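You operate a simulated robot arm through the tools that you are given. There is no shell and no other tool. Be economical: measure what you need, move in short steps, check, and stop when the job is done.

Carry out the task below with a simulated robot arm. There is one attempt and no reset: what you move stays moved.

## Task
Take the red-handled tap hammer and leave it on top of the black test panel. Then fetch the yellow tack pad from the top of the white table and set it on top of the black steel weight there. Then fetch the green thickness gauge and stand it on top of the black rubber mallet. The order counts. Set down upright: yellow tack pad, green thickness gauge.

Only the result counts: the job must be done as asked and must still hold three seconds after the hand-in. Knocking over, shifting, dropping, spilling or breaking anything else fails it.

## Robot
A 6-joint arm with a two-finger parallel gripper on a trunk, on a base that drives. Base frame: it is fixed to the floor where the robot stands at the start and does not move with it; the origin is under the middle of the robot, x ahead of it, y to its left, z up; the surface under the hand at the start is at about z = 740. Units: mm, rad, N and s.
With the tool pointing down near the work surface it reaches from about 380 to 920 mm from the robot's upright axis, wherever it stands. Its first joint turns from -2.007 to 2.007 rad. Places, roughly: green thickness gauge [750, 2500, 750]; rubber mallet [750, 2250, 750]. Payload 3.43 kg.
The TCP is the grasp point between the finger pads, 34 mm short of the fingertips. In the tool frame z runs along the fingers and y along their closing line. The gripper opens to 128 mm. The fingers are 24 mm wide and 12 mm thick; the gripper's body (48 by 130 mm) begins 96 mm behind the TCP.
Orientation is that of the tool frame in the base frame, as a unit quaternion [w, x, y, z]. With the fingers straight down and closing along the base's y, the tool's x points along the base's -x, its y along +y and its z along -z.

## Interface
- The arm moves only by the tool drive_tool. Its arguments are lists of equal length, an entry for each row: "dr": the turn, a rotation vector about the base's x, y, z in rad, a list of three; "linear": the shift along the base's x, y, z in m, a list of three; "hand": the finger opening in m, from 0 to 0.128. In form: {"dr": [[rx, ry, rz], ...], "linear": [[tx, ty, tz], ...], "hand": [hand, ...]}. A call has 1 to 12 rows; each row shifts and turns the commanded pose from where the row before left it. Rows are played at 5 a second. More than 50 mm and 0.15 rad between two rows, or a gripper value outside its range, and nothing of the call is played. Where a pose cannot be reached the arm comes as near as it can. A force on the tool above 40 N (or 10 N above the force at the start of the call, whichever is more), or a blocked arm, ends the call early, and 0.2 s more pass. The fingers move at their own pace (about 108 mm/s each) and stop on an object; they squeeze with about 32 N. The grip force told is the motor's: it shows also when the fingers shut on nothing. Time passes only in rows, and 0.2 s behind the last, so rows that do not move let the fingers close. It gives the time, the measured TCP pose, the force on the tool (base axes), the opening and the grip force at its end, in the units of the frame above (readings bear some noise), with the torque about the TCP (base axes, N m) and any sound that the robot's microphone picked up.
- Cameras (640 x 400 px; columns grow to the right, rows downward): "scene" is now at [76, 148.8, 1156.4]; the picture's right is [-0.49, -0.87, 0.00], its down [-0.32, 0.18, -0.93] and it looks along [0.81, -0.46, -0.36] (base axes); focal length 252 px, centre (320, 200). "wrist" rides on the gripper at [76, -11, -160] in the tool frame; the picture's right is [0.15, 0.99, 0.00], its down [-0.88, 0.13, -0.46] and it looks along [-0.45, 0.07, 0.89] (tool axes); focal length 234 px, centre (320, 200). There is no depth. A picture from a camera that has moved, and an enlarged one, comes with that camera's place and axes in the base frame and with its lens.
- snapshot(camera): a new picture of that camera. The clock stands still meanwhile.
- move_column(by): slides the trunk up (or, below 0, down) by that many mm; the arm and the scene camera ride with it, the base frame stays. It gives what a move gives, with no picture.
- drive_base(legs): drives the robot by 1 to 6 legs, each [ahead, turn to the left] in mm and rad, along the robot's own axes; the way and the turn of a leg run together, so that a leg with both is an arc; at most 1500 mm and 3.142 rad a leg. The arm and the cameras ride along, it lands a little off, and it stops where it bumps. It gives what a move gives.
- aim_head(pan, tilt): turns the head with the scene camera to pan (to the left, within 1.798 rad either way) and tilt (down, from -0.506 to 1.204), counted from straight ahead of the robot. It gives what a move gives.
- close_up(camera, box): a new picture of the part [left, top, right, bottom] of that camera's present view, enlarged. The clock stands still meanwhile.
- sign_off(): hands the job in; it is judged then, once.

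Go step by step. Nothing tells you exact positions but the pictures and the camera data: compare them with the known pose of the tool, close in by small moves and look again before you grip or let go. The budget is 165 turns and 112 pictures, counting those below and the enlarged ones. Unless the task says otherwise, let go and move clear before handing in.

The tools are called as a command line: name --argument value ..., lists and objects as JSON in quotes. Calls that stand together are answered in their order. drive_tool: Moves the arm, as the interface text tells. Its arguments: {"type":"object","properties":{"dr":{"type":"array","items":{"type":"array","items":{"type":"number"}}},"linear":{"type":"array","items":{"type":"array","items":{"type":"number"}}},"hand":{"type":"array","items":{"type":"number"}}},"required":["dr","linear","hand"]} The other tools are called the same way: move_column (by) slides the trunk up or down; drive_base (legs) drives the base; aim_head (pan, tilt) turns the head that bears the scene camera; snapshot (camera) takes a picture; close_up (camera, box) takes an enlarged picture of a part of a camera's view; sign_off () hands the job in.

At the start:

```text
clock: 0.0
position: [538.5, -181.2, 1020.2]
tcp_rot: [0.0, 0.0, 1.0, 0.001]
force: [-0.3, -0.6, -0.2]
moment: [-0.01, 0.0, 0.0]
finger_gap: 128.2
grasp_force: 0.1
trunk travel left (down, up): [-400.0, 390.0]
robot x, y, heading: [3.4, 3.0, -0.003]
head pan, tilt: [-0.515, 0.374]
```

scene: 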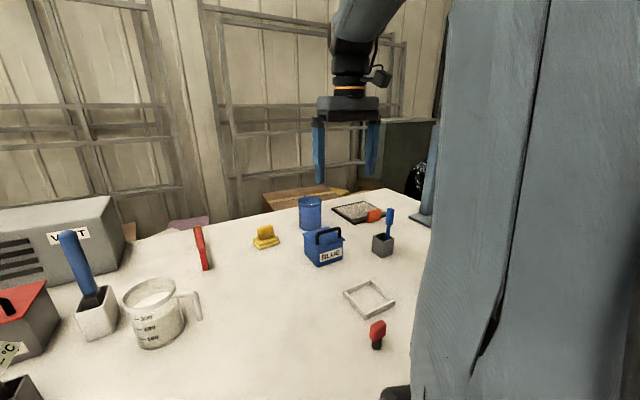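
wrist: 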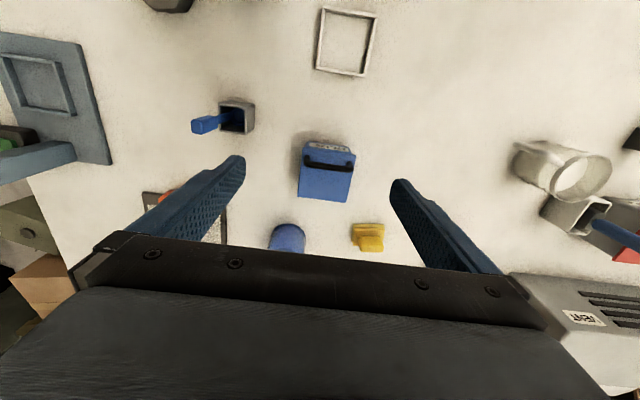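

I see a white table with several objects; I need to identify the red-handled tap hammer, the black test panel, the yellow tack pad and the black steel weight. I'll take a few closer looks.

close_up --camera "scene" --box '[220, 170, 440, 360]'

close_up --camera "scene" --box '[0, 190, 220, 400]'

aim_head --pan 0.0 --tilt 0.6

snapshot --camera "scene"

```text
2.11 times, centred on (330, 265) of scene
camera zoom: at [76.0, 148.8, 1156.4], right [-0.49, -0.87, 0.0], down [-0.32, 0.18, -0.93], along [0.81, -0.46, -0.36], focal length 530 px, centre (299, 63)
```

zoom: 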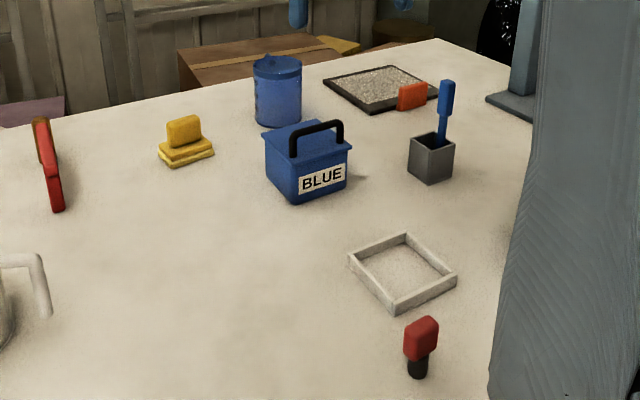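

```text
1.90 times, centred on (110, 295) of scene
camera zoom: at [76.0, 148.8, 1156.4], right [-0.49, -0.87, 0.0], down [-0.32, 0.18, -0.93], along [0.81, -0.46, -0.36], focal length 479 px, centre (720, 19)
```

zoom: 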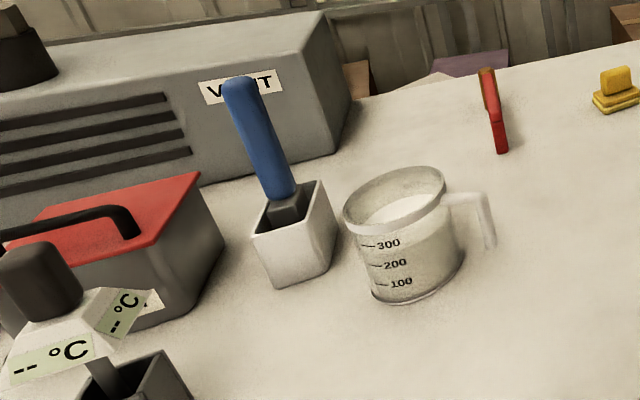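

```text
clock: 0.9
position: [537.6, -181.1, 1020.7]
tcp_rot: [0.0, 0.0, 1.0, 0.0]
force: [0.7, -0.1, 0.5]
moment: [0.02, 0.01, 0.0]
finger_gap: 128.2
grasp_force: 0.1
trunk travel left (down, up): [-400.0, 390.0]
robot x, y, heading: [0.2, 0.9, 0.002]
head pan, tilt: [0.0, 0.6]
```

```text
107 pictures are left
camera scene: at [83.5, 194.5, 1135.8], right [0.0, -1.0, 0.0], down [-0.56, 0.0, -0.83], along [0.83, 0.0, -0.56], focal length 252 px, centre (320, 200)
```

scene: 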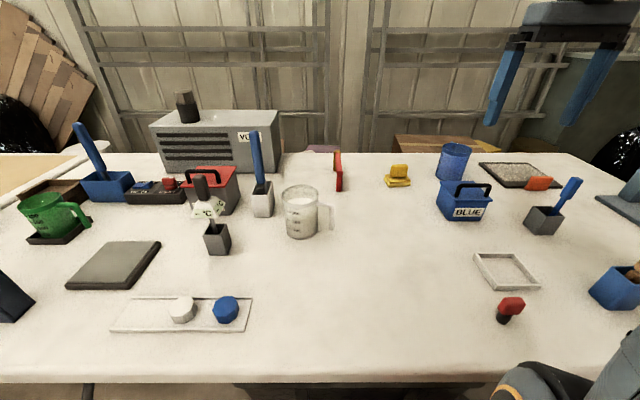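

A wider view shows more. I'll enlarge candidates: the dark slab, the black cylinder on the grey box, the red items.

close_up --camera "scene" --box '[0, 70, 280, 250]'

close_up --camera "scene" --box '[0, 200, 280, 390]'

close_up --camera "scene" --box '[300, 130, 420, 210]'

close_up --camera "scene" --box '[440, 140, 640, 340]'

aim_head --pan 0.9 --tilt 0.5

snapshot --camera "scene"

aim_head --pan -0.9 --tilt 0.6

snapshot --camera "scene"

```text
2.22 times, centred on (140, 160) of scene
camera zoom: at [83.5, 194.5, 1135.8], right [0.0, -1.0, 0.0], down [-0.56, 0.0, -0.83], along [0.83, 0.0, -0.56], focal length 559 px, centre (720, 289)
```

zoom: 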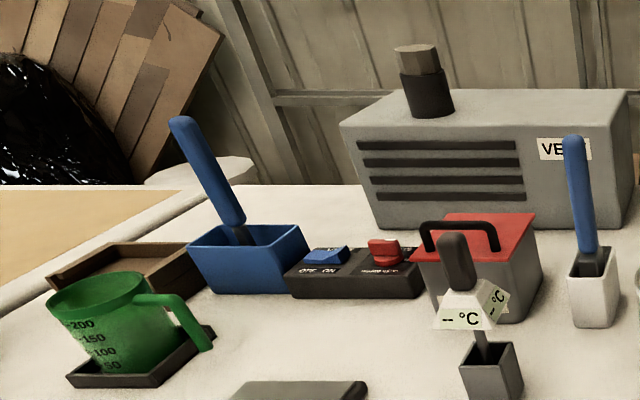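

```text
2.11 times, centred on (140, 295) of scene
camera zoom: at [83.5, 194.5, 1135.8], right [0.0, -1.0, 0.0], down [-0.56, 0.0, -0.83], along [0.83, 0.0, -0.56], focal length 530 px, centre (699, 0)
```

zoom: 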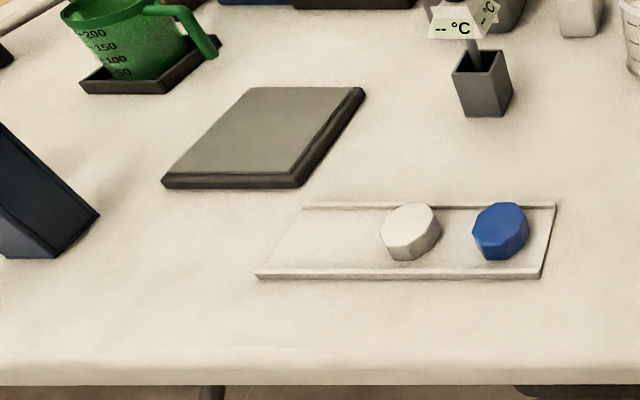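

```text
5.00 times, centred on (360, 170) of scene
camera zoom: at [83.5, 194.5, 1135.8], right [0.0, -1.0, 0.0], down [-0.56, 0.0, -0.83], along [0.83, 0.0, -0.56], focal length 1258 px, centre (120, 350)
```

zoom: 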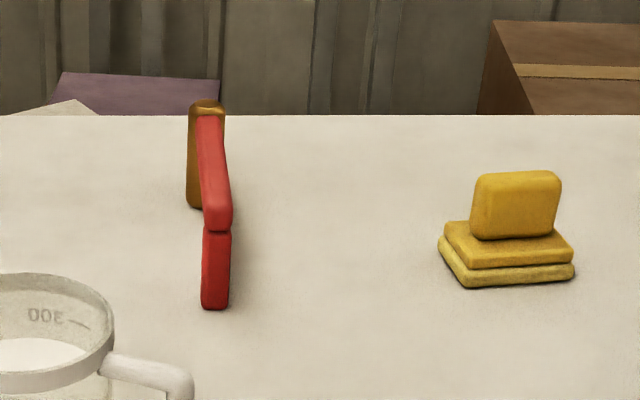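

```text
2.00 times, centred on (540, 240) of scene
camera zoom: at [83.5, 194.5, 1135.8], right [0.0, -1.0, 0.0], down [-0.56, 0.0, -0.83], along [0.83, 0.0, -0.56], focal length 503 px, centre (-120, 120)
```

zoom: 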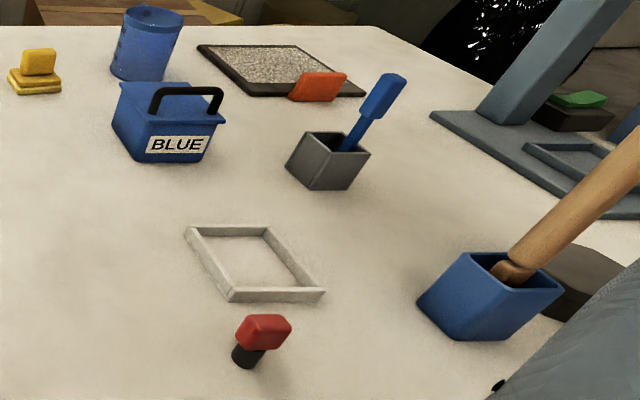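

```text
clock: 2.1
position: [537.5, -180.8, 1021.2]
tcp_rot: [0.0, 0.0, 1.0, 0.001]
force: [0.9, 0.3, -0.2]
moment: [0.01, -0.02, 0.02]
finger_gap: 128.2
grasp_force: 0.0
trunk travel left (down, up): [-400.0, 390.0]
robot x, y, heading: [2.7, 1.1, 0.003]
head pan, tilt: [0.901, 0.499]
```

```text
102 pictures are left
camera scene: at [51.7, 265.8, 1144.8], right [0.78, -0.62, 0.0], down [-0.3, -0.38, -0.88], along [0.55, 0.69, -0.48], focal length 252 px, centre (320, 200)
```

scene: 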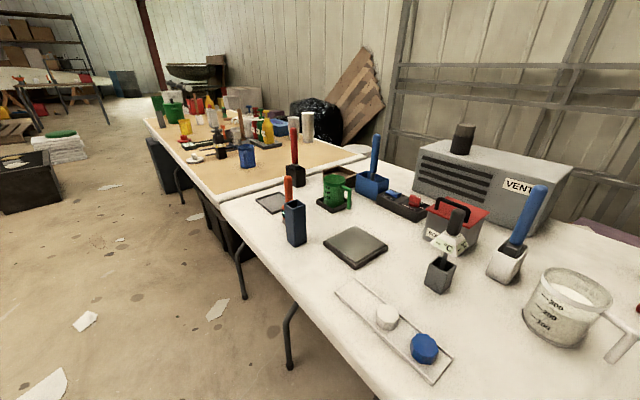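

```text
clock: 3.9
position: [536.7, -180.9, 1021.0]
tcp_rot: [0.0, 0.0, 1.0, 0.0]
force: [-0.5, -0.8, -1.0]
moment: [-0.01, 0.01, 0.01]
finger_gap: 128.2
grasp_force: 0.1
trunk travel left (down, up): [-400.0, 390.0]
robot x, y, heading: [0.2, 1.3, -0.001]
head pan, tilt: [-0.901, 0.6]
```

```text
101 pictures are left
camera scene: at [50.0, 125.3, 1135.7], right [-0.78, -0.62, 0.0], down [-0.35, 0.44, -0.83], along [0.51, -0.65, -0.56], focal length 252 px, centre (320, 200)
```

scene: 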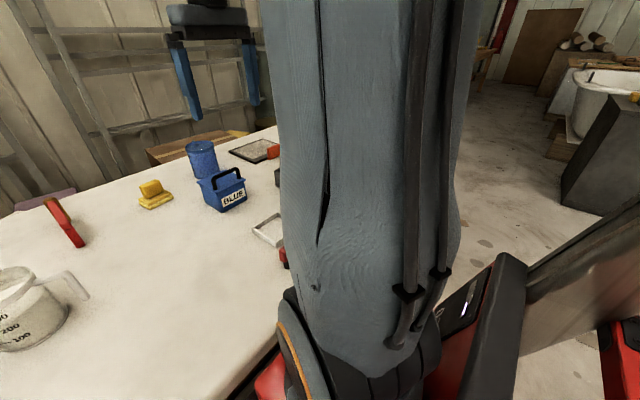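

The hammer is probably the red-handled piece near (850, 170), the panel likely the dark slab on the left; the weight might be the dark round thing behind the blue holder at right. I'll pull the hand back and look with the wrist camera.

drive_tool --dr '[[0, 0, 0], [0, 0, 0], [0, 0, 0], [0, 0, 0]]' --linear '[[-0.04, -0.02, 0], [-0.04, -0.02, 0], [-0.04, -0.02, 0], [-0.02, -0.02, 0]]' --hand '[0.128, 0.128, 0.128, 0.128]'

snapshot --camera "wrist"

```text
clock: 4.9
position: [397.6, -262.3, 1020.4]
tcp_rot: [0.0, 0.0, 1.0, 0.001]
force: [-0.3, -0.4, -0.3]
moment: [0.01, 0.02, -0.02]
finger_gap: 128.1
grasp_force: 0.1
trunk travel left (down, up): [-400.0, 390.0]
robot x, y, heading: [0.1, 2.0, 0.002]
head pan, tilt: [-0.901, 0.6]
```

```text
100 pictures are left
camera wrist: at [320.8, -272.6, 1179.7], right [-0.15, 0.99, 0.0], down [0.88, 0.13, 0.46], along [0.45, 0.07, -0.89], focal length 234 px, centre (320, 200)
```

wrist: 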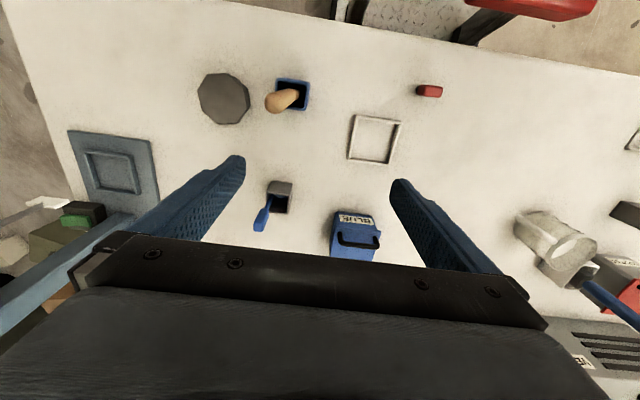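

The dark disc at about (370, -424) is a weight candidate. I'll raise the trunk for a better overview.

close_up --camera "wrist" --box '[180, 50, 440, 190]'

move_column --by 300

aim_head --pan 0.7 --tilt 0.8

snapshot --camera "scene"

close_up --camera "scene" --box '[200, 0, 460, 180]'

```text
2.46 times, centred on (310, 120) of wrist
camera zoom: at [320.8, -272.6, 1179.7], right [-0.15, 0.99, 0.0], down [0.88, 0.13, 0.46], along [0.45, 0.07, -0.89], focal length 576 px, centre (345, 397)
```

zoom: 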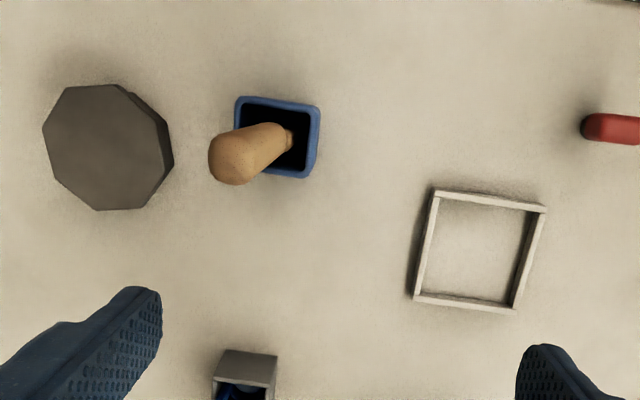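

```text
clock: 7.9
position: [398.7, -261.7, 1321.1]
tcp_rot: [0.0, -0.001, 1.0, 0.0]
force: [0.1, -1.0, -0.3]
moment: [0.01, 0.0, 0.01]
finger_gap: 128.0
grasp_force: 0.1
trunk travel left (down, up): [-700.0, 90.0]
robot x, y, heading: [0.9, 1.1, 0.004]
head pan, tilt: [-0.901, 0.6]
```

```text
clock: 9.6
position: [398.1, -261.6, 1321.2]
tcp_rot: [0.001, 0.0, 1.0, 0.0]
force: [0.1, 0.4, -0.9]
moment: [-0.01, -0.01, 0.01]
finger_gap: 128.0
grasp_force: 0.0
trunk travel left (down, up): [-700.0, 90.0]
robot x, y, heading: [0.0, -1.4, -0.003]
head pan, tilt: [0.7, 0.799]
```

```text
98 pictures are left
camera scene: at [-26.7, 246.5, 1418.9], right [0.64, -0.77, 0.0], down [-0.55, -0.46, -0.7], along [0.53, 0.45, -0.72], focal length 252 px, centre (320, 200)
```

scene: 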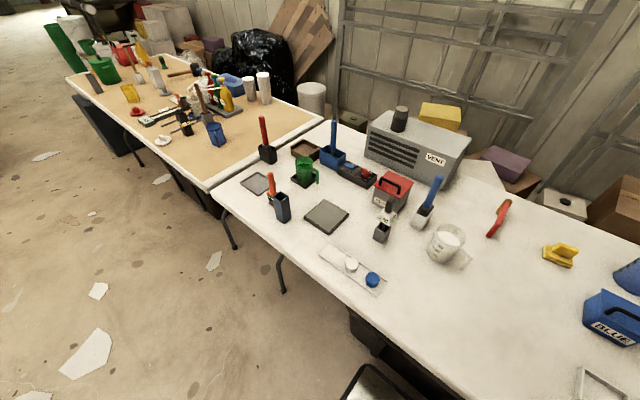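

```text
2.22 times, centred on (330, 90) of scene
camera zoom: at [-26.7, 246.5, 1418.9], right [0.64, -0.77, 0.0], down [-0.55, -0.46, -0.7], along [0.53, 0.45, -0.72], focal length 559 px, centre (298, 444)
```

zoom: 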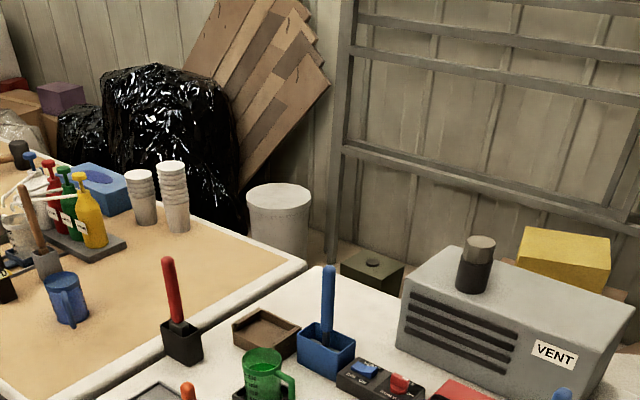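

The red piece near (850,170) is the hammer candidate; I'll move the wrist camera over it, and take a close view of the others.

close_up --camera "scene" --box '[210, 110, 360, 250]'

drive_tool --dr '[[0, 0, 0], [0, 0, 0], [0, 0, 0], [0, 0, 0], [0, 0, 0], [0, 0, 0], [0, 0, 0], [0, 0, 0], [0, 0, 0], [0, 0, 0]]' --linear '[[0.025, 0.04, 0], [0.025, 0.04, 0], [0.025, 0.04, 0], [0.025, 0.04, 0], [0.025, 0.04, 0], [0.025, 0.04, 0], [0.025, 0.04, 0], [0.025, 0.04, 0], [0.025, 0.04, 0], [0.025, 0.04, 0]]' --hand '[0.128, 0.128, 0.128, 0.128, 0.128, 0.128, 0.128, 0.128, 0.128, 0.128]'

move_column --by -250

snapshot --camera "wrist"

```text
2.86 times, centred on (285, 180) of scene
camera zoom: at [-26.7, 246.5, 1418.9], right [0.64, -0.77, 0.0], down [-0.55, -0.46, -0.7], along [0.53, 0.45, -0.72], focal length 719 px, centre (420, 257)
```

zoom: 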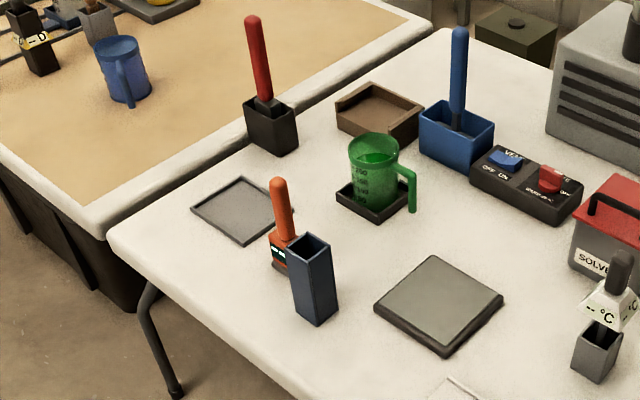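

```text
clock: 11.8
position: [647.4, 138.0, 1321.5]
tcp_rot: [0.0, 0.0, 1.0, 0.001]
force: [-0.8, 0.1, 0.1]
moment: [0.03, -0.05, 0.04]
finger_gap: 128.0
grasp_force: 0.1
trunk travel left (down, up): [-700.0, 90.0]
robot x, y, heading: [2.4, -0.3, 0.001]
head pan, tilt: [0.7, 0.799]
```

```text
clock: 14.4
position: [647.6, 138.8, 1072.2]
tcp_rot: [-0.001, 0.0, 1.0, 0.0]
force: [0.7, -0.2, -1.3]
moment: [0.0, 0.01, -0.02]
finger_gap: 128.0
grasp_force: 0.2
trunk travel left (down, up): [-450.0, 340.0]
robot x, y, heading: [-0.7, -1.1, -0.002]
head pan, tilt: [0.7, 0.799]
```

```text
95 pictures are left
camera wrist: at [570.8, 127.9, 1230.3], right [-0.15, 0.99, 0.0], down [0.88, 0.13, 0.46], along [0.45, 0.07, -0.89], focal length 234 px, centre (320, 200)
```

wrist: 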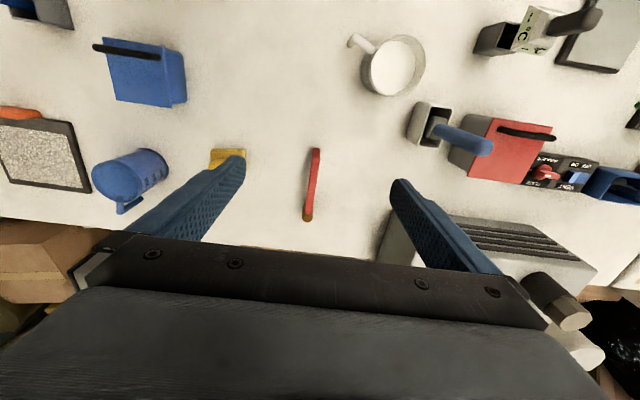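

The thin red piece with a brass end at about (700..840, 135) looks like the hammer. Closer looks at its shape.

close_up --camera "wrist" --box '[200, 120, 400, 245]'

aim_head --pan 0.0 --tilt 0.5

close_up --camera "scene" --box '[300, 130, 420, 230]'

```text
3.20 times, centred on (300, 182) of wrist
camera zoom: at [570.8, 127.9, 1230.3], right [-0.15, 0.99, 0.0], down [0.88, 0.13, 0.46], along [0.45, 0.07, -0.89], focal length 749 px, centre (384, 256)
```

zoom: 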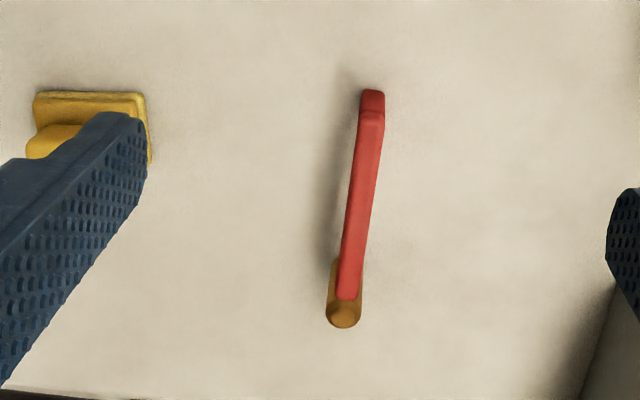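

```text
clock: 15.5
position: [648.2, 138.7, 1071.4]
tcp_rot: [0.0, 0.0, 1.0, -0.001]
force: [0.5, -0.2, -0.7]
moment: [-0.01, 0.02, 0.01]
finger_gap: 127.8
grasp_force: 0.2
trunk travel left (down, up): [-450.0, 340.0]
robot x, y, heading: [-2.3, -4.4, 0.001]
head pan, tilt: [0.0, 0.499]
```

```text
4.00 times, centred on (360, 180) of scene
camera zoom: at [72.2, 194.7, 1194.8], right [0.0, -1.0, 0.0], down [-0.48, 0.0, -0.88], along [0.88, 0.0, -0.48], focal length 1007 px, centre (160, 280)
```

zoom: 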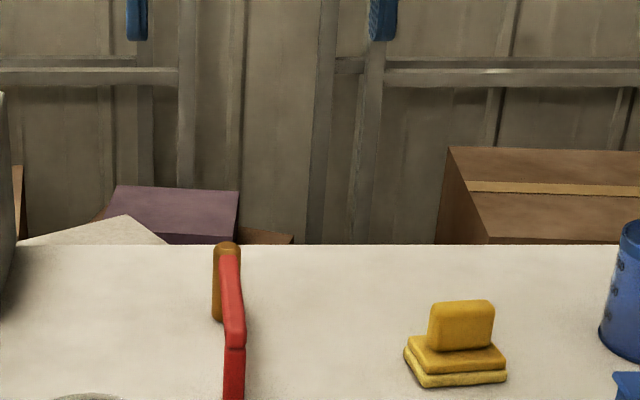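

The hammer has a brass head post at x≈828, and a red bar on top from x≈686 to 828 at y≈139, top z≈820. The dark slab near (416, 589) is the test panel. I'll approach above the bar.

drive_tool --dr '[[0, 0, 0], [0, 0, 0], [0, 0, 0], [0, 0, 0]]' --linear '[[0.03, 0, -0.035], [0.03, 0, -0.035], [0.03, 0, -0.035], [0.022, 0, -0.035]]' --hand '[0.09, 0.07, 0.07, 0.07]'

snapshot --camera "wrist"

close_up --camera "scene" --box '[280, 110, 440, 230]'

```text
clock: 16.5
position: [760.1, 138.8, 930.3]
tcp_rot: [0.0, 0.0, 1.0, 0.0]
force: [-0.8, -0.7, 0.8]
moment: [-0.02, -0.04, -0.03]
finger_gap: 70.0
grasp_force: 0.0
trunk travel left (down, up): [-450.0, 340.0]
robot x, y, heading: [-1.6, 0.1, 0.005]
head pan, tilt: [0.0, 0.499]
```

```text
92 pictures are left
camera wrist: at [682.8, 127.9, 1089.8], right [-0.15, 0.99, 0.0], down [0.88, 0.13, 0.46], along [0.45, 0.07, -0.89], focal length 234 px, centre (320, 200)
```

wrist: 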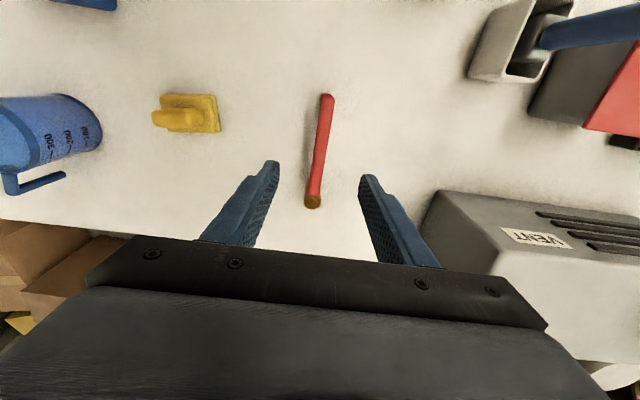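

```text
3.33 times, centred on (360, 170) of scene
camera zoom: at [71.7, 194.6, 1194.8], right [0.0, -1.0, 0.0], down [-0.48, 0.0, -0.88], along [0.88, 0.0, -0.48], focal length 839 px, centre (187, 300)
```

zoom: 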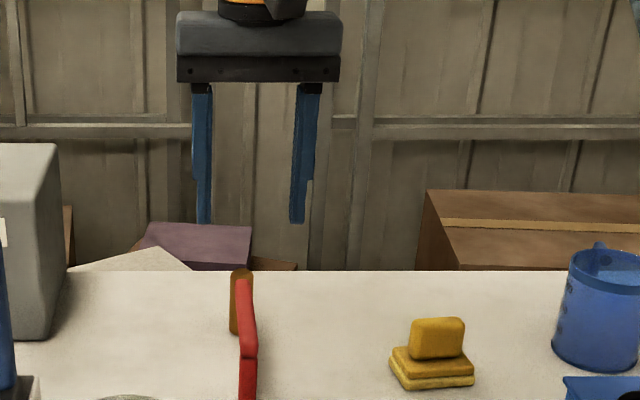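

The bar lies at y≈140 between the open fingers. Descending to grip height and closing.

drive_tool --dr '[[0, 0, 0], [0, 0, 0], [0, 0, 0], [0, 0, 0]]' --linear '[[0.005, 0.001, -0.04], [0.005, 0, -0.04], [0, 0, -0.037], [0, 0, 0]]' --hand '[0.07, 0.07, 0.07, 0.07]'

snapshot --camera "wrist"

close_up --camera "scene" --box '[280, 130, 440, 230]'

```text
clock: 17.5
position: [770.1, 139.1, 813.4]
tcp_rot: [0.0, 0.0, 1.0, 0.0]
force: [0.0, 0.4, 0.2]
moment: [-0.02, 0.0, -0.01]
finger_gap: 70.2
grasp_force: 0.0
trunk travel left (down, up): [-450.0, 340.0]
robot x, y, heading: [-4.9, -0.5, -0.0]
head pan, tilt: [0.0, 0.499]
```

```text
90 pictures are left
camera wrist: at [693.3, 128.8, 972.9], right [-0.15, 0.99, 0.0], down [0.88, 0.13, 0.46], along [0.45, 0.07, -0.89], focal length 234 px, centre (320, 200)
```

wrist: 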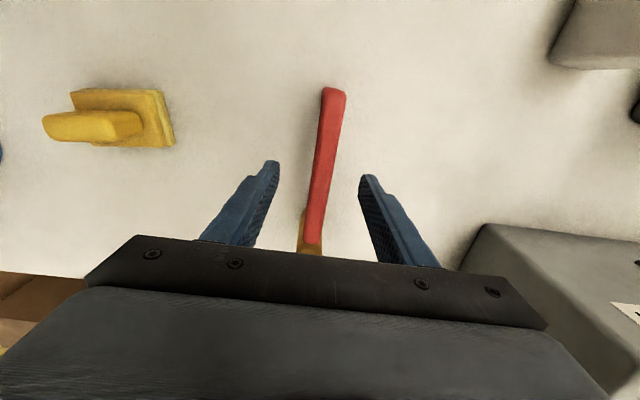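

```text
4.00 times, centred on (360, 180) of scene
camera zoom: at [72.2, 194.6, 1194.8], right [0.0, -1.0, 0.0], down [-0.48, 0.0, -0.88], along [0.88, 0.0, -0.48], focal length 1007 px, centre (160, 280)
```

zoom: 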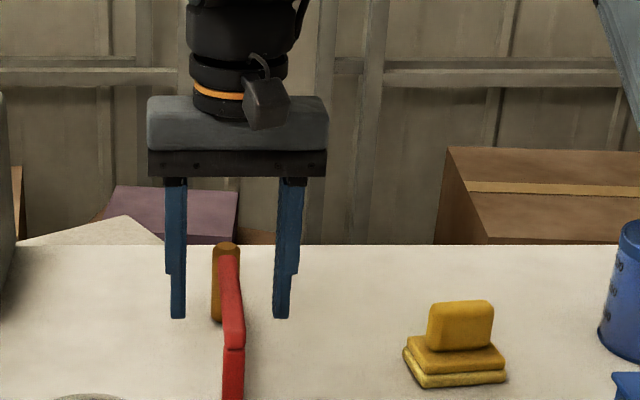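

The bar sits between the fingers. Closing.

drive_tool --dr '[[0, 0, 0], [0, 0, 0], [0, 0, 0], [0, 0, 0]]' --linear '[[0, 0, 0], [0, 0, 0], [0, 0, 0], [0, 0, 0]]' --hand '[0.04, 0.0, 0.0, 0.0]'

```text
clock: 18.5
position: [769.7, 138.7, 814.2]
tcp_rot: [0.0, -0.001, 1.0, 0.0]
force: [-0.4, -0.3, 0.1]
moment: [0.0, -0.02, -0.05]
finger_gap: 15.1
grasp_force: 32.4
trunk travel left (down, up): [-450.0, 340.0]
robot x, y, heading: [0.6, -0.6, -0.001]
head pan, tilt: [0.0, 0.499]
```

Gripped at 15 mm. Lifting a bit and checking how it hangs.

drive_tool --dr '[[0, 0, 0], [0, 0, 0], [0, 0, 0], [0, 0, 0], [0, 0, 0]]' --linear '[[0, 0, 0.01], [0, 0, 0.03], [0, 0, 0.04], [0, 0, 0.05], [0, 0, 0.05]]' --hand '[0.0, 0.0, 0.0, 0.0, 0.0]'

close_up --camera "scene" --box '[260, 50, 460, 210]'

snapshot --camera "wrist"

```text
clock: 19.7
position: [770.5, 140.1, 994.0]
tcp_rot: [0.0, 0.0, 1.0, 0.0]
force: [0.4, 0.5, -2.0]
moment: [0.01, 0.07, -0.03]
finger_gap: 15.1
grasp_force: 32.3
trunk travel left (down, up): [-450.0, 340.0]
robot x, y, heading: [-0.3, 2.3, 0.002]
head pan, tilt: [0.0, 0.499]
```

```text
2.50 times, centred on (360, 130) of scene
camera zoom: at [72.5, 194.7, 1194.8], right [0.0, -1.0, 0.0], down [-0.48, 0.0, -0.88], along [0.88, 0.0, -0.48], focal length 629 px, centre (220, 375)
```

zoom: 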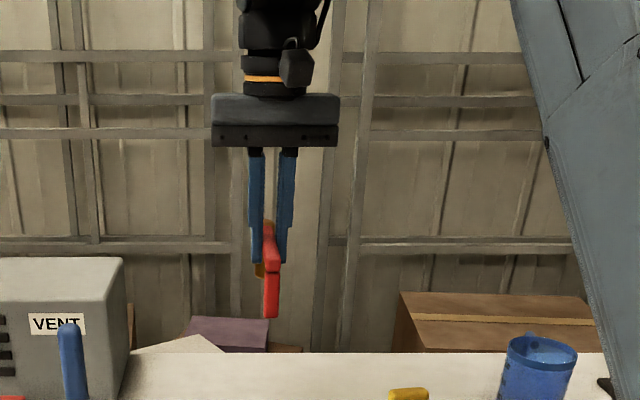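

```text
87 pictures are left
camera wrist: at [693.8, 128.9, 1153.1], right [-0.15, 0.99, 0.0], down [0.88, 0.13, 0.46], along [0.45, 0.07, -0.89], focal length 234 px, centre (320, 200)
```

wrist: 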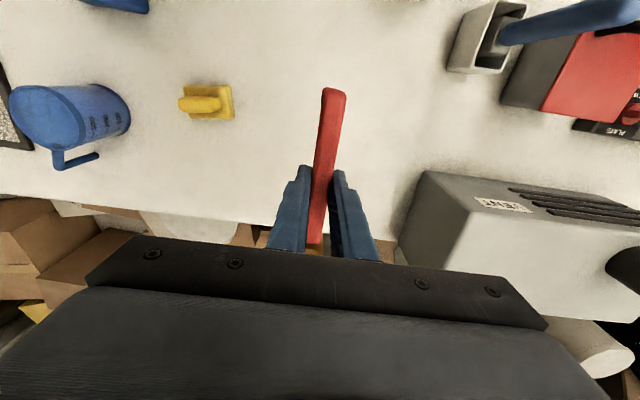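

Hammer held level. Raising and carrying it toward the panel area, then looking.

drive_tool --dr '[[0, 0, 0], [0, 0, 0], [0, 0, 0], [0, 0, 0], [0, 0, 0], [0, 0, 0], [0, 0, 0], [0, 0, 0], [0, 0, 0], [0, 0, 0], [0, 0, 0], [0, 0, 0]]' --linear '[[0, 0, 0.05], [0, 0, 0.05], [-0.03, 0.038, 0], [-0.03, 0.038, 0], [-0.03, 0.038, 0], [-0.03, 0.038, 0], [-0.03, 0.038, 0], [-0.03, 0.038, 0], [-0.03, 0.038, 0], [-0.03, 0.038, 0], [-0.03, 0.038, 0], [-0.03, 0.038, 0]]' --hand '[0, 0, 0, 0, 0, 0, 0, 0, 0, 0, 0, 0]'

aim_head --pan 0.9 --tilt 0.6

snapshot --camera "wrist"

snapshot --camera "scene"

```text
clock: 22.3
position: [469.9, 520.8, 1093.1]
tcp_rot: [-0.001, 0.001, 1.0, 0.001]
force: [1.1, -1.2, -1.0]
moment: [0.04, 0.09, -0.03]
finger_gap: 15.5
grasp_force: 31.7
trunk travel left (down, up): [-450.0, 340.0]
robot x, y, heading: [0.4, -0.8, -0.0]
head pan, tilt: [0.0, 0.499]
```

```text
clock: 23.5
position: [468.9, 519.7, 1093.9]
tcp_rot: [0.0, 0.0, 1.0, 0.0]
force: [0.0, 1.0, -0.9]
moment: [-0.01, 0.02, 0.02]
finger_gap: 15.1
grasp_force: 32.2
trunk travel left (down, up): [-450.0, 340.0]
robot x, y, heading: [0.3, 1.4, -0.002]
head pan, tilt: [0.901, 0.6]
```

```text
86 pictures are left
camera wrist: at [393.0, 509.3, 1253.2], right [-0.15, 0.99, 0.0], down [0.88, 0.13, 0.46], along [0.45, 0.07, -0.89], focal length 234 px, centre (320, 200)
```

wrist: 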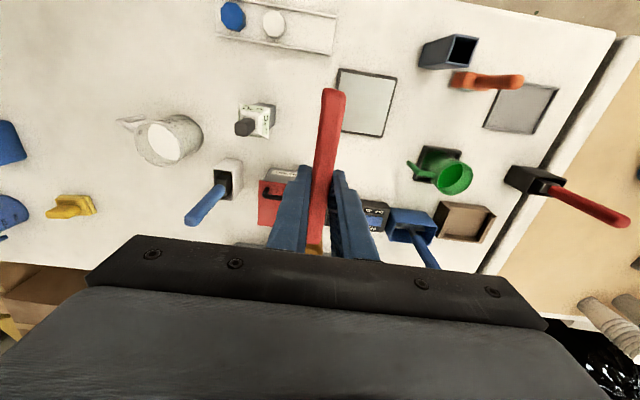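

```text
85 pictures are left
camera scene: at [36.1, 264.0, 1185.7], right [0.78, -0.62, 0.0], down [-0.35, -0.44, -0.83], along [0.51, 0.65, -0.56], focal length 252 px, centre (320, 200)
```

scene: 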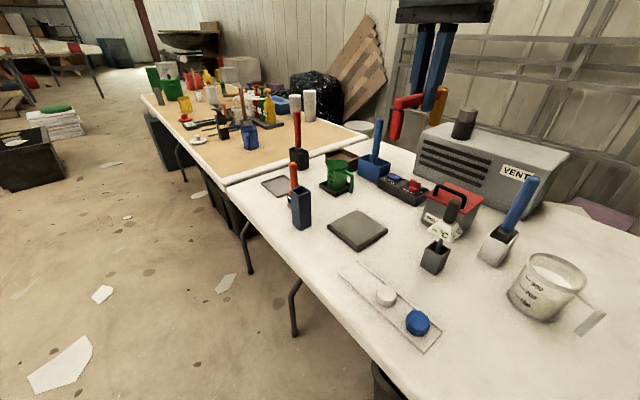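

Let me see the held item in detail, and the red stick in the black holder.

close_up --camera "scene" --box '[370, 60, 490, 150]'

close_up --camera "wrist" --box '[400, 30, 640, 260]'

close_up --camera "wrist" --box '[300, 50, 440, 150]'

```text
4.44 times, centred on (430, 105) of scene
camera zoom: at [36.1, 264.0, 1185.7], right [0.78, -0.62, 0.0], down [-0.35, -0.44, -0.83], along [0.51, 0.65, -0.56], focal length 1118 px, centre (-169, 622)
```

zoom: 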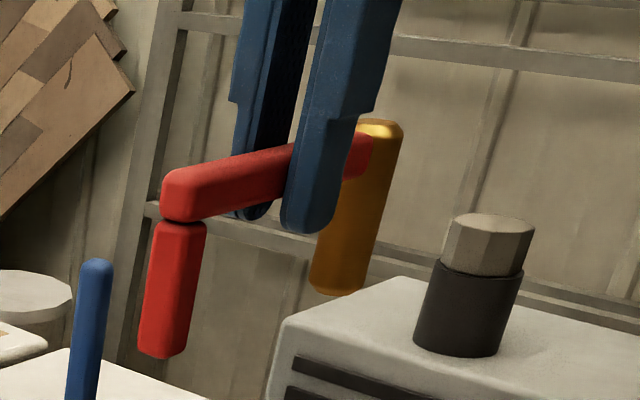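

```text
1.74 times, centred on (520, 145) of wrist
camera zoom: at [393.0, 509.3, 1253.2], right [-0.15, 0.99, 0.0], down [0.88, 0.13, 0.46], along [0.45, 0.07, -0.89], focal length 407 px, centre (-28, 296)
```

zoom: 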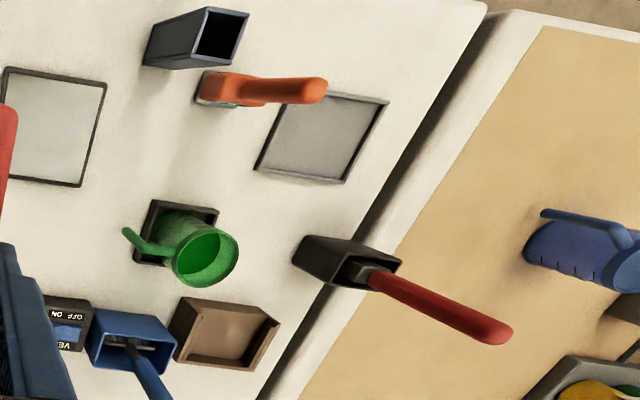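

```text
4.00 times, centred on (370, 100) of wrist
camera zoom: at [393.0, 509.3, 1253.2], right [-0.15, 0.99, 0.0], down [0.88, 0.13, 0.46], along [0.45, 0.07, -0.89], focal length 937 px, centre (120, 600)
```

zoom: 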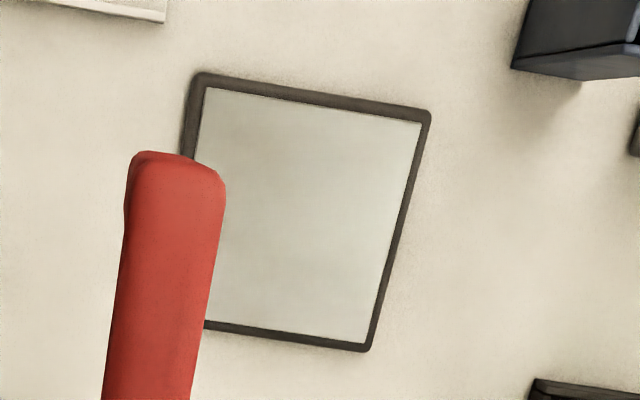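

Held item is clearly the brass-headed, red-handled hammer. Before choosing the panel I want to check other flat dark candidates (left corner plate, right end of table), since the switch box mentions "PLATE".

close_up --camera "scene" --box '[240, 130, 440, 260]'

aim_head --pan -0.6 --tilt 0.6

snapshot --camera "scene"

```text
3.08 times, centred on (340, 195) of scene
camera zoom: at [36.1, 264.0, 1185.7], right [0.78, -0.62, 0.0], down [-0.35, -0.44, -0.83], along [0.51, 0.65, -0.56], focal length 774 px, centre (258, 215)
```

zoom: 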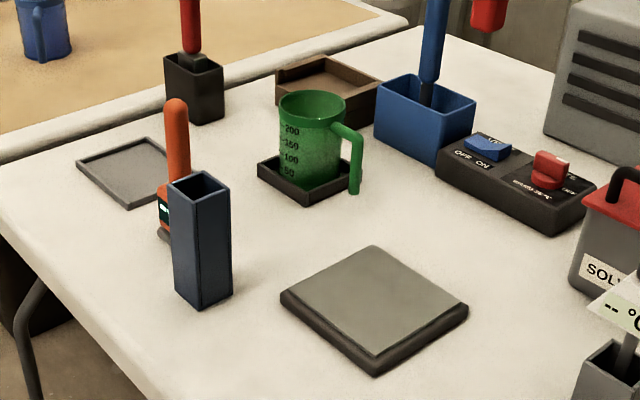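

```text
clock: 25.1
position: [469.8, 520.3, 1093.1]
tcp_rot: [0.0, -0.001, 1.0, 0.0]
force: [-1.1, 0.9, -1.9]
moment: [0.01, 0.05, -0.01]
finger_gap: 15.2
grasp_force: 32.2
trunk travel left (down, up): [-450.0, 340.0]
robot x, y, heading: [-0.7, 2.2, 0.001]
head pan, tilt: [-0.6, 0.6]
```

```text
80 pictures are left
camera scene: at [54.2, 144.9, 1185.7], right [-0.56, -0.83, 0.0], down [-0.47, 0.32, -0.83], along [0.68, -0.47, -0.56], focal length 252 px, centre (320, 200)
```

scene: 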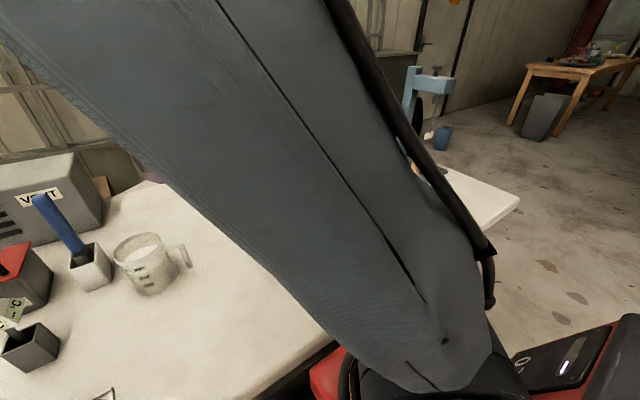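

Candidates: the slab with grey glossy top, and the thin plate at the left corner. I'll move the wrist camera closer to both.

drive_tool --dr '[[0, 0, 0], [0, 0, 0], [0, 0, 0], [0, 0, 0]]' --linear '[[-0.02, 0.04, -0.01], [-0.03, 0.04, -0.01], [-0.03, 0.03, -0.01], [-0.03, 0.03, -0.01]]' --hand '[0, 0, 0, 0]'

snapshot --camera "wrist"

close_up --camera "wrist" --box '[280, 30, 560, 205]'

snapshot --camera "scene"

```text
refused: row 2 steps farther than a row can; nothing moved
```

```text
79 pictures are left
camera wrist: at [393.0, 509.3, 1253.2], right [-0.15, 0.99, 0.0], down [0.88, 0.13, 0.46], along [0.45, 0.07, -0.89], focal length 234 px, centre (320, 200)
```

wrist: 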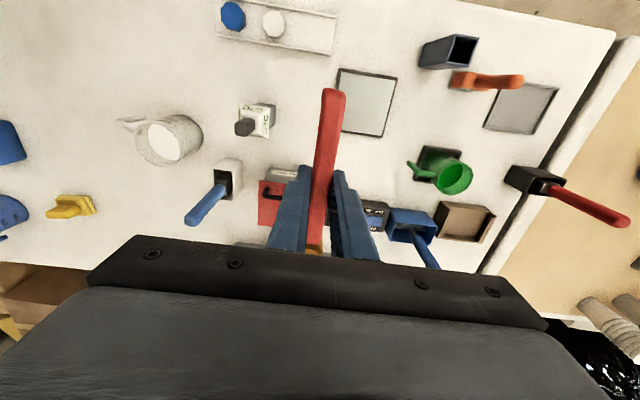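

```text
2.29 times, centred on (420, 118) of wrist
camera zoom: at [393.0, 509.3, 1253.2], right [-0.15, 0.99, 0.0], down [0.88, 0.13, 0.46], along [0.45, 0.07, -0.89], focal length 535 px, centre (91, 389)
```

zoom: 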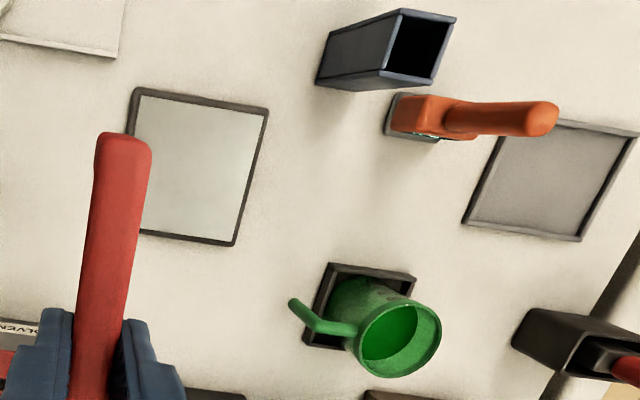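

```text
77 pictures are left
camera scene: at [54.2, 144.9, 1185.7], right [-0.56, -0.83, 0.0], down [-0.47, 0.32, -0.83], along [0.68, -0.47, -0.56], focal length 252 px, centre (320, 200)
```

scene: 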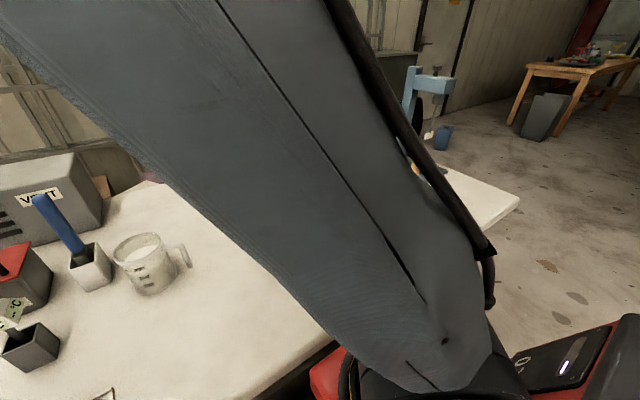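

I'll swing the hand back to the right at this height to inspect the speckled black-framed panel there, before deciding.

drive_tool --dr '[[0, 0, 0], [0, 0, 0], [0, 0, 0], [0, 0, 0], [0, 0, 0], [0, 0, 0], [0, 0, 0], [0, 0, 0], [0, 0, 0], [0, 0, 0], [0, 0, 0], [0, 0, 0]]' --linear '[[0.01, -0.048, 0], [0.01, -0.048, 0], [0.01, -0.048, 0], [0.01, -0.048, 0], [0.01, -0.048, 0], [0.01, -0.048, 0], [0.01, -0.048, 0], [0.01, -0.048, 0], [0.01, -0.048, 0], [0.01, -0.048, 0], [0.01, -0.048, 0], [0.01, -0.048, 0]]' --hand '[0, 0, 0, 0, 0, 0, 0, 0, 0, 0, 0, 0]'

drive_tool --dr '[[0, 0, 0], [0, 0, 0], [0, 0, 0]]' --linear '[[0, -0.048, 0], [0, -0.048, 0], [0, -0.048, 0]]' --hand '[0, 0, 0]'

snapshot --camera "wrist"

close_up --camera "wrist" --box '[0, 40, 280, 240]'

```text
clock: 27.7
position: [590.0, -56.9, 1095.0]
tcp_rot: [0.0, 0.0, 1.0, 0.0]
force: [-1.1, 0.3, -1.6]
moment: [-0.04, -0.02, 0.01]
finger_gap: 15.1
grasp_force: 31.0
trunk travel left (down, up): [-450.0, 340.0]
robot x, y, heading: [4.4, 0.6, -0.002]
head pan, tilt: [-0.6, 0.6]
```

```text
clock: 28.5
position: [590.3, -199.6, 1094.9]
tcp_rot: [0.0, 0.0, 1.0, 0.0]
force: [-0.2, 0.6, -0.9]
moment: [-0.06, 0.03, -0.03]
finger_gap: 15.4
grasp_force: 32.2
trunk travel left (down, up): [-450.0, 340.0]
robot x, y, heading: [-0.2, -0.1, -0.001]
head pan, tilt: [-0.6, 0.6]
```

```text
76 pictures are left
camera wrist: at [513.2, -211.2, 1253.2], right [-0.15, 0.99, 0.0], down [0.88, 0.13, 0.46], along [0.45, 0.07, -0.89], focal length 234 px, centre (320, 200)
```

wrist: 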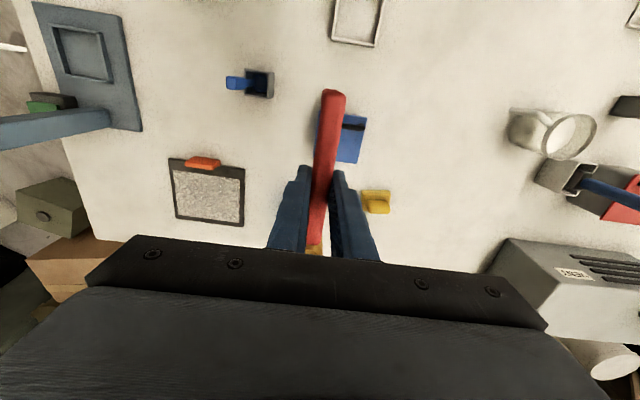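

```text
2.00 times, centred on (140, 140) of wrist
camera zoom: at [513.2, -211.2, 1253.2], right [-0.15, 0.99, 0.0], down [0.88, 0.13, 0.46], along [0.45, 0.07, -0.89], focal length 468 px, centre (680, 320)
```

zoom: 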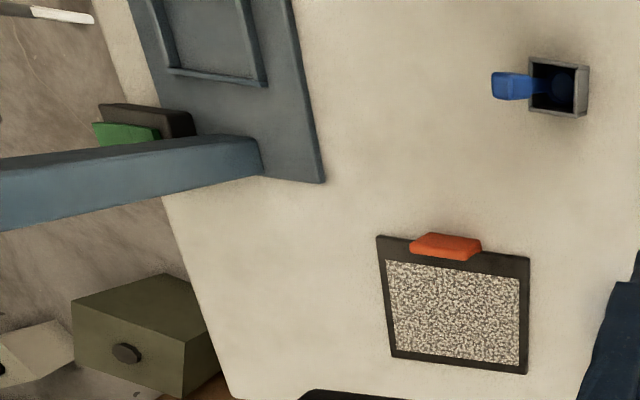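

I see the speckled black-bordered board with an orange clip at about (797,-438). I'll enlarge it more.

close_up --camera "wrist" --box '[150, 140, 270, 235]'

snapshot --camera "scene"

```text
4.21 times, centred on (210, 188) of wrist
camera zoom: at [513.2, -211.2, 1253.2], right [-0.15, 0.99, 0.0], down [0.88, 0.13, 0.46], along [0.45, 0.07, -0.89], focal length 986 px, centre (783, 253)
```

zoom: 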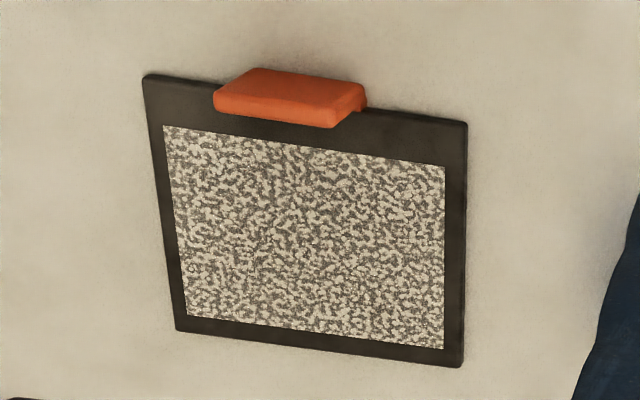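

```text
73 pictures are left
camera scene: at [54.0, 145.0, 1185.7], right [-0.56, -0.83, 0.0], down [-0.47, 0.32, -0.83], along [0.68, -0.47, -0.56], focal length 252 px, centre (320, 200)
```

scene: 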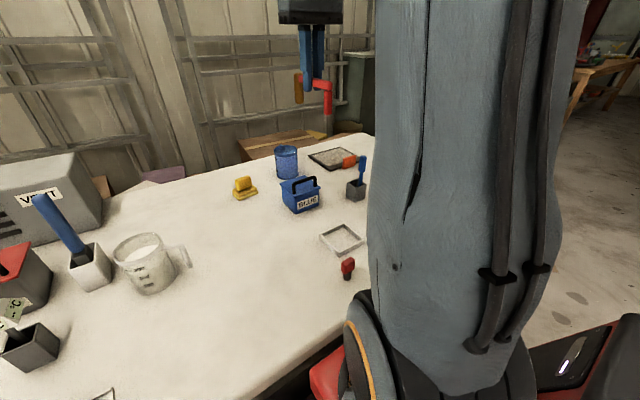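

The speckled board (about x 716–878, y −523…−353) is a black panel big enough for the ~150 mm hammer, whereas the slab is ~110 mm and looks like the "PLATE" of the switch box; I take the speckled board as the test panel. I'll rotate the hammer 90° so it lies along y and move above the board.

drive_tool --dr '[[0, 0, -0.131], [0, 0, -0.131], [0, 0, -0.131], [0, 0, -0.131], [0, 0, -0.131], [0, 0, -0.131], [0, 0, -0.131], [0, 0, -0.131], [0, 0, -0.131], [0, 0, -0.131], [0, 0, -0.131], [0, 0, -0.13]]' --linear '[[0.0155, -0.0194, 0], [0.0155, -0.0194, 0], [0.0155, -0.0194, 0], [0.0155, -0.0194, 0], [0.0155, -0.0194, 0], [0.0155, -0.0194, 0], [0.0155, -0.0194, 0], [0.0155, -0.0194, 0], [0.0155, -0.0194, 0], [0.0155, -0.0194, 0], [0.0155, -0.0194, 0], [0.0155, -0.0194, 0]]' --hand '[0, 0, 0, 0, 0, 0, 0, 0, 0, 0, 0, 0]'

snapshot --camera "wrist"

snapshot --camera "scene"

```text
clock: 31.1
position: [728.6, -402.5, 1065.2]
tcp_rot: [-0.001, 0.708, 0.706, 0.0]
force: [0.2, 0.1, -1.7]
moment: [-0.01, 0.02, 0.0]
finger_gap: 15.2
grasp_force: 32.2
out of reach, approached as far as the arm can: row 10, 11, 12
trunk travel left (down, up): [-450.0, 340.0]
robot x, y, heading: [2.9, -2.5, -0.001]
head pan, tilt: [-0.6, 0.6]
```

```text
72 pictures are left
camera wrist: at [716.1, -327.8, 1223.8], right [0.99, 0.14, 0.0], down [0.13, -0.88, 0.46], along [0.06, -0.45, -0.89], focal length 234 px, centre (320, 200)
```

wrist: 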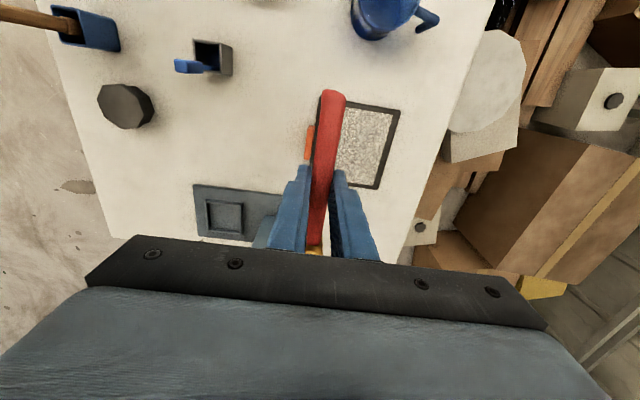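

```text
71 pictures are left
camera scene: at [54.2, 144.6, 1185.7], right [-0.56, -0.83, 0.0], down [-0.47, 0.32, -0.82], along [0.68, -0.47, -0.57], focal length 252 px, centre (320, 200)
```

scene: 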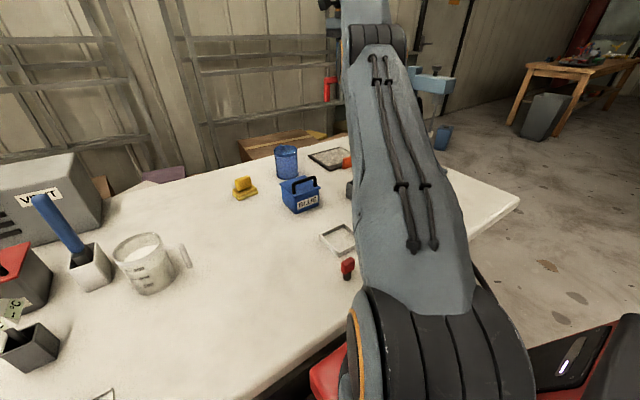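

The arm is at its reach limit at this height; lowering will extend reach. I step down and see.

drive_tool --dr '[[0, 0, 0], [0, 0, 0], [0, 0, 0]]' --linear '[[0, 0, -0.04], [0, 0, -0.04], [0, 0, -0.04]]' --hand '[0, 0, 0]'

```text
clock: 31.9
position: [728.7, -404.3, 943.7]
tcp_rot: [-0.001, 0.708, 0.706, 0.0]
force: [0.1, 1.0, -0.9]
moment: [0.0, 0.0, -0.02]
finger_gap: 15.5
grasp_force: 32.1
trunk travel left (down, up): [-450.0, 340.0]
robot x, y, heading: [0.7, -1.9, 0.001]
head pan, tilt: [-0.6, 0.6]
```

drive_tool --dr '[[0, 0, 0], [0, 0, 0], [0, 0, 0]]' --linear '[[0.016, -0.01, -0.02], [0.016, -0.01, -0.02], [0.016, -0.009, -0.02]]' --hand '[0, 0, 0]'

snapshot --camera "wrist"

```text
clock: 32.7
position: [775.9, -432.5, 885.3]
tcp_rot: [0.0, 0.708, 0.707, 0.0]
force: [-0.3, -0.4, -0.9]
moment: [0.02, -0.03, 0.0]
finger_gap: 15.3
grasp_force: 32.4
trunk travel left (down, up): [-450.0, 340.0]
robot x, y, heading: [-3.2, -2.2, -0.003]
head pan, tilt: [-0.6, 0.6]
```

```text
70 pictures are left
camera wrist: at [763.6, -356.2, 1043.7], right [0.99, 0.15, 0.0], down [0.13, -0.88, 0.46], along [0.07, -0.45, -0.89], focal length 234 px, centre (320, 200)
```

wrist: 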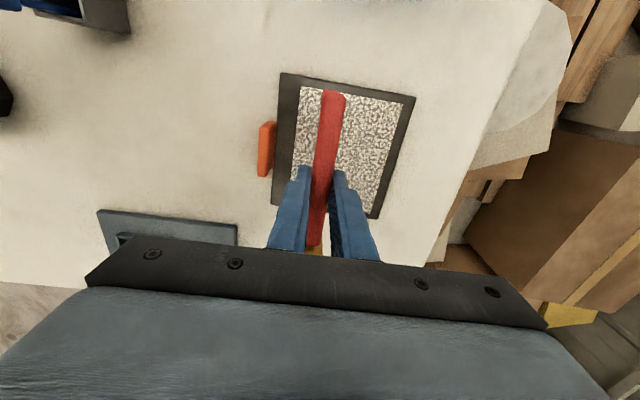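

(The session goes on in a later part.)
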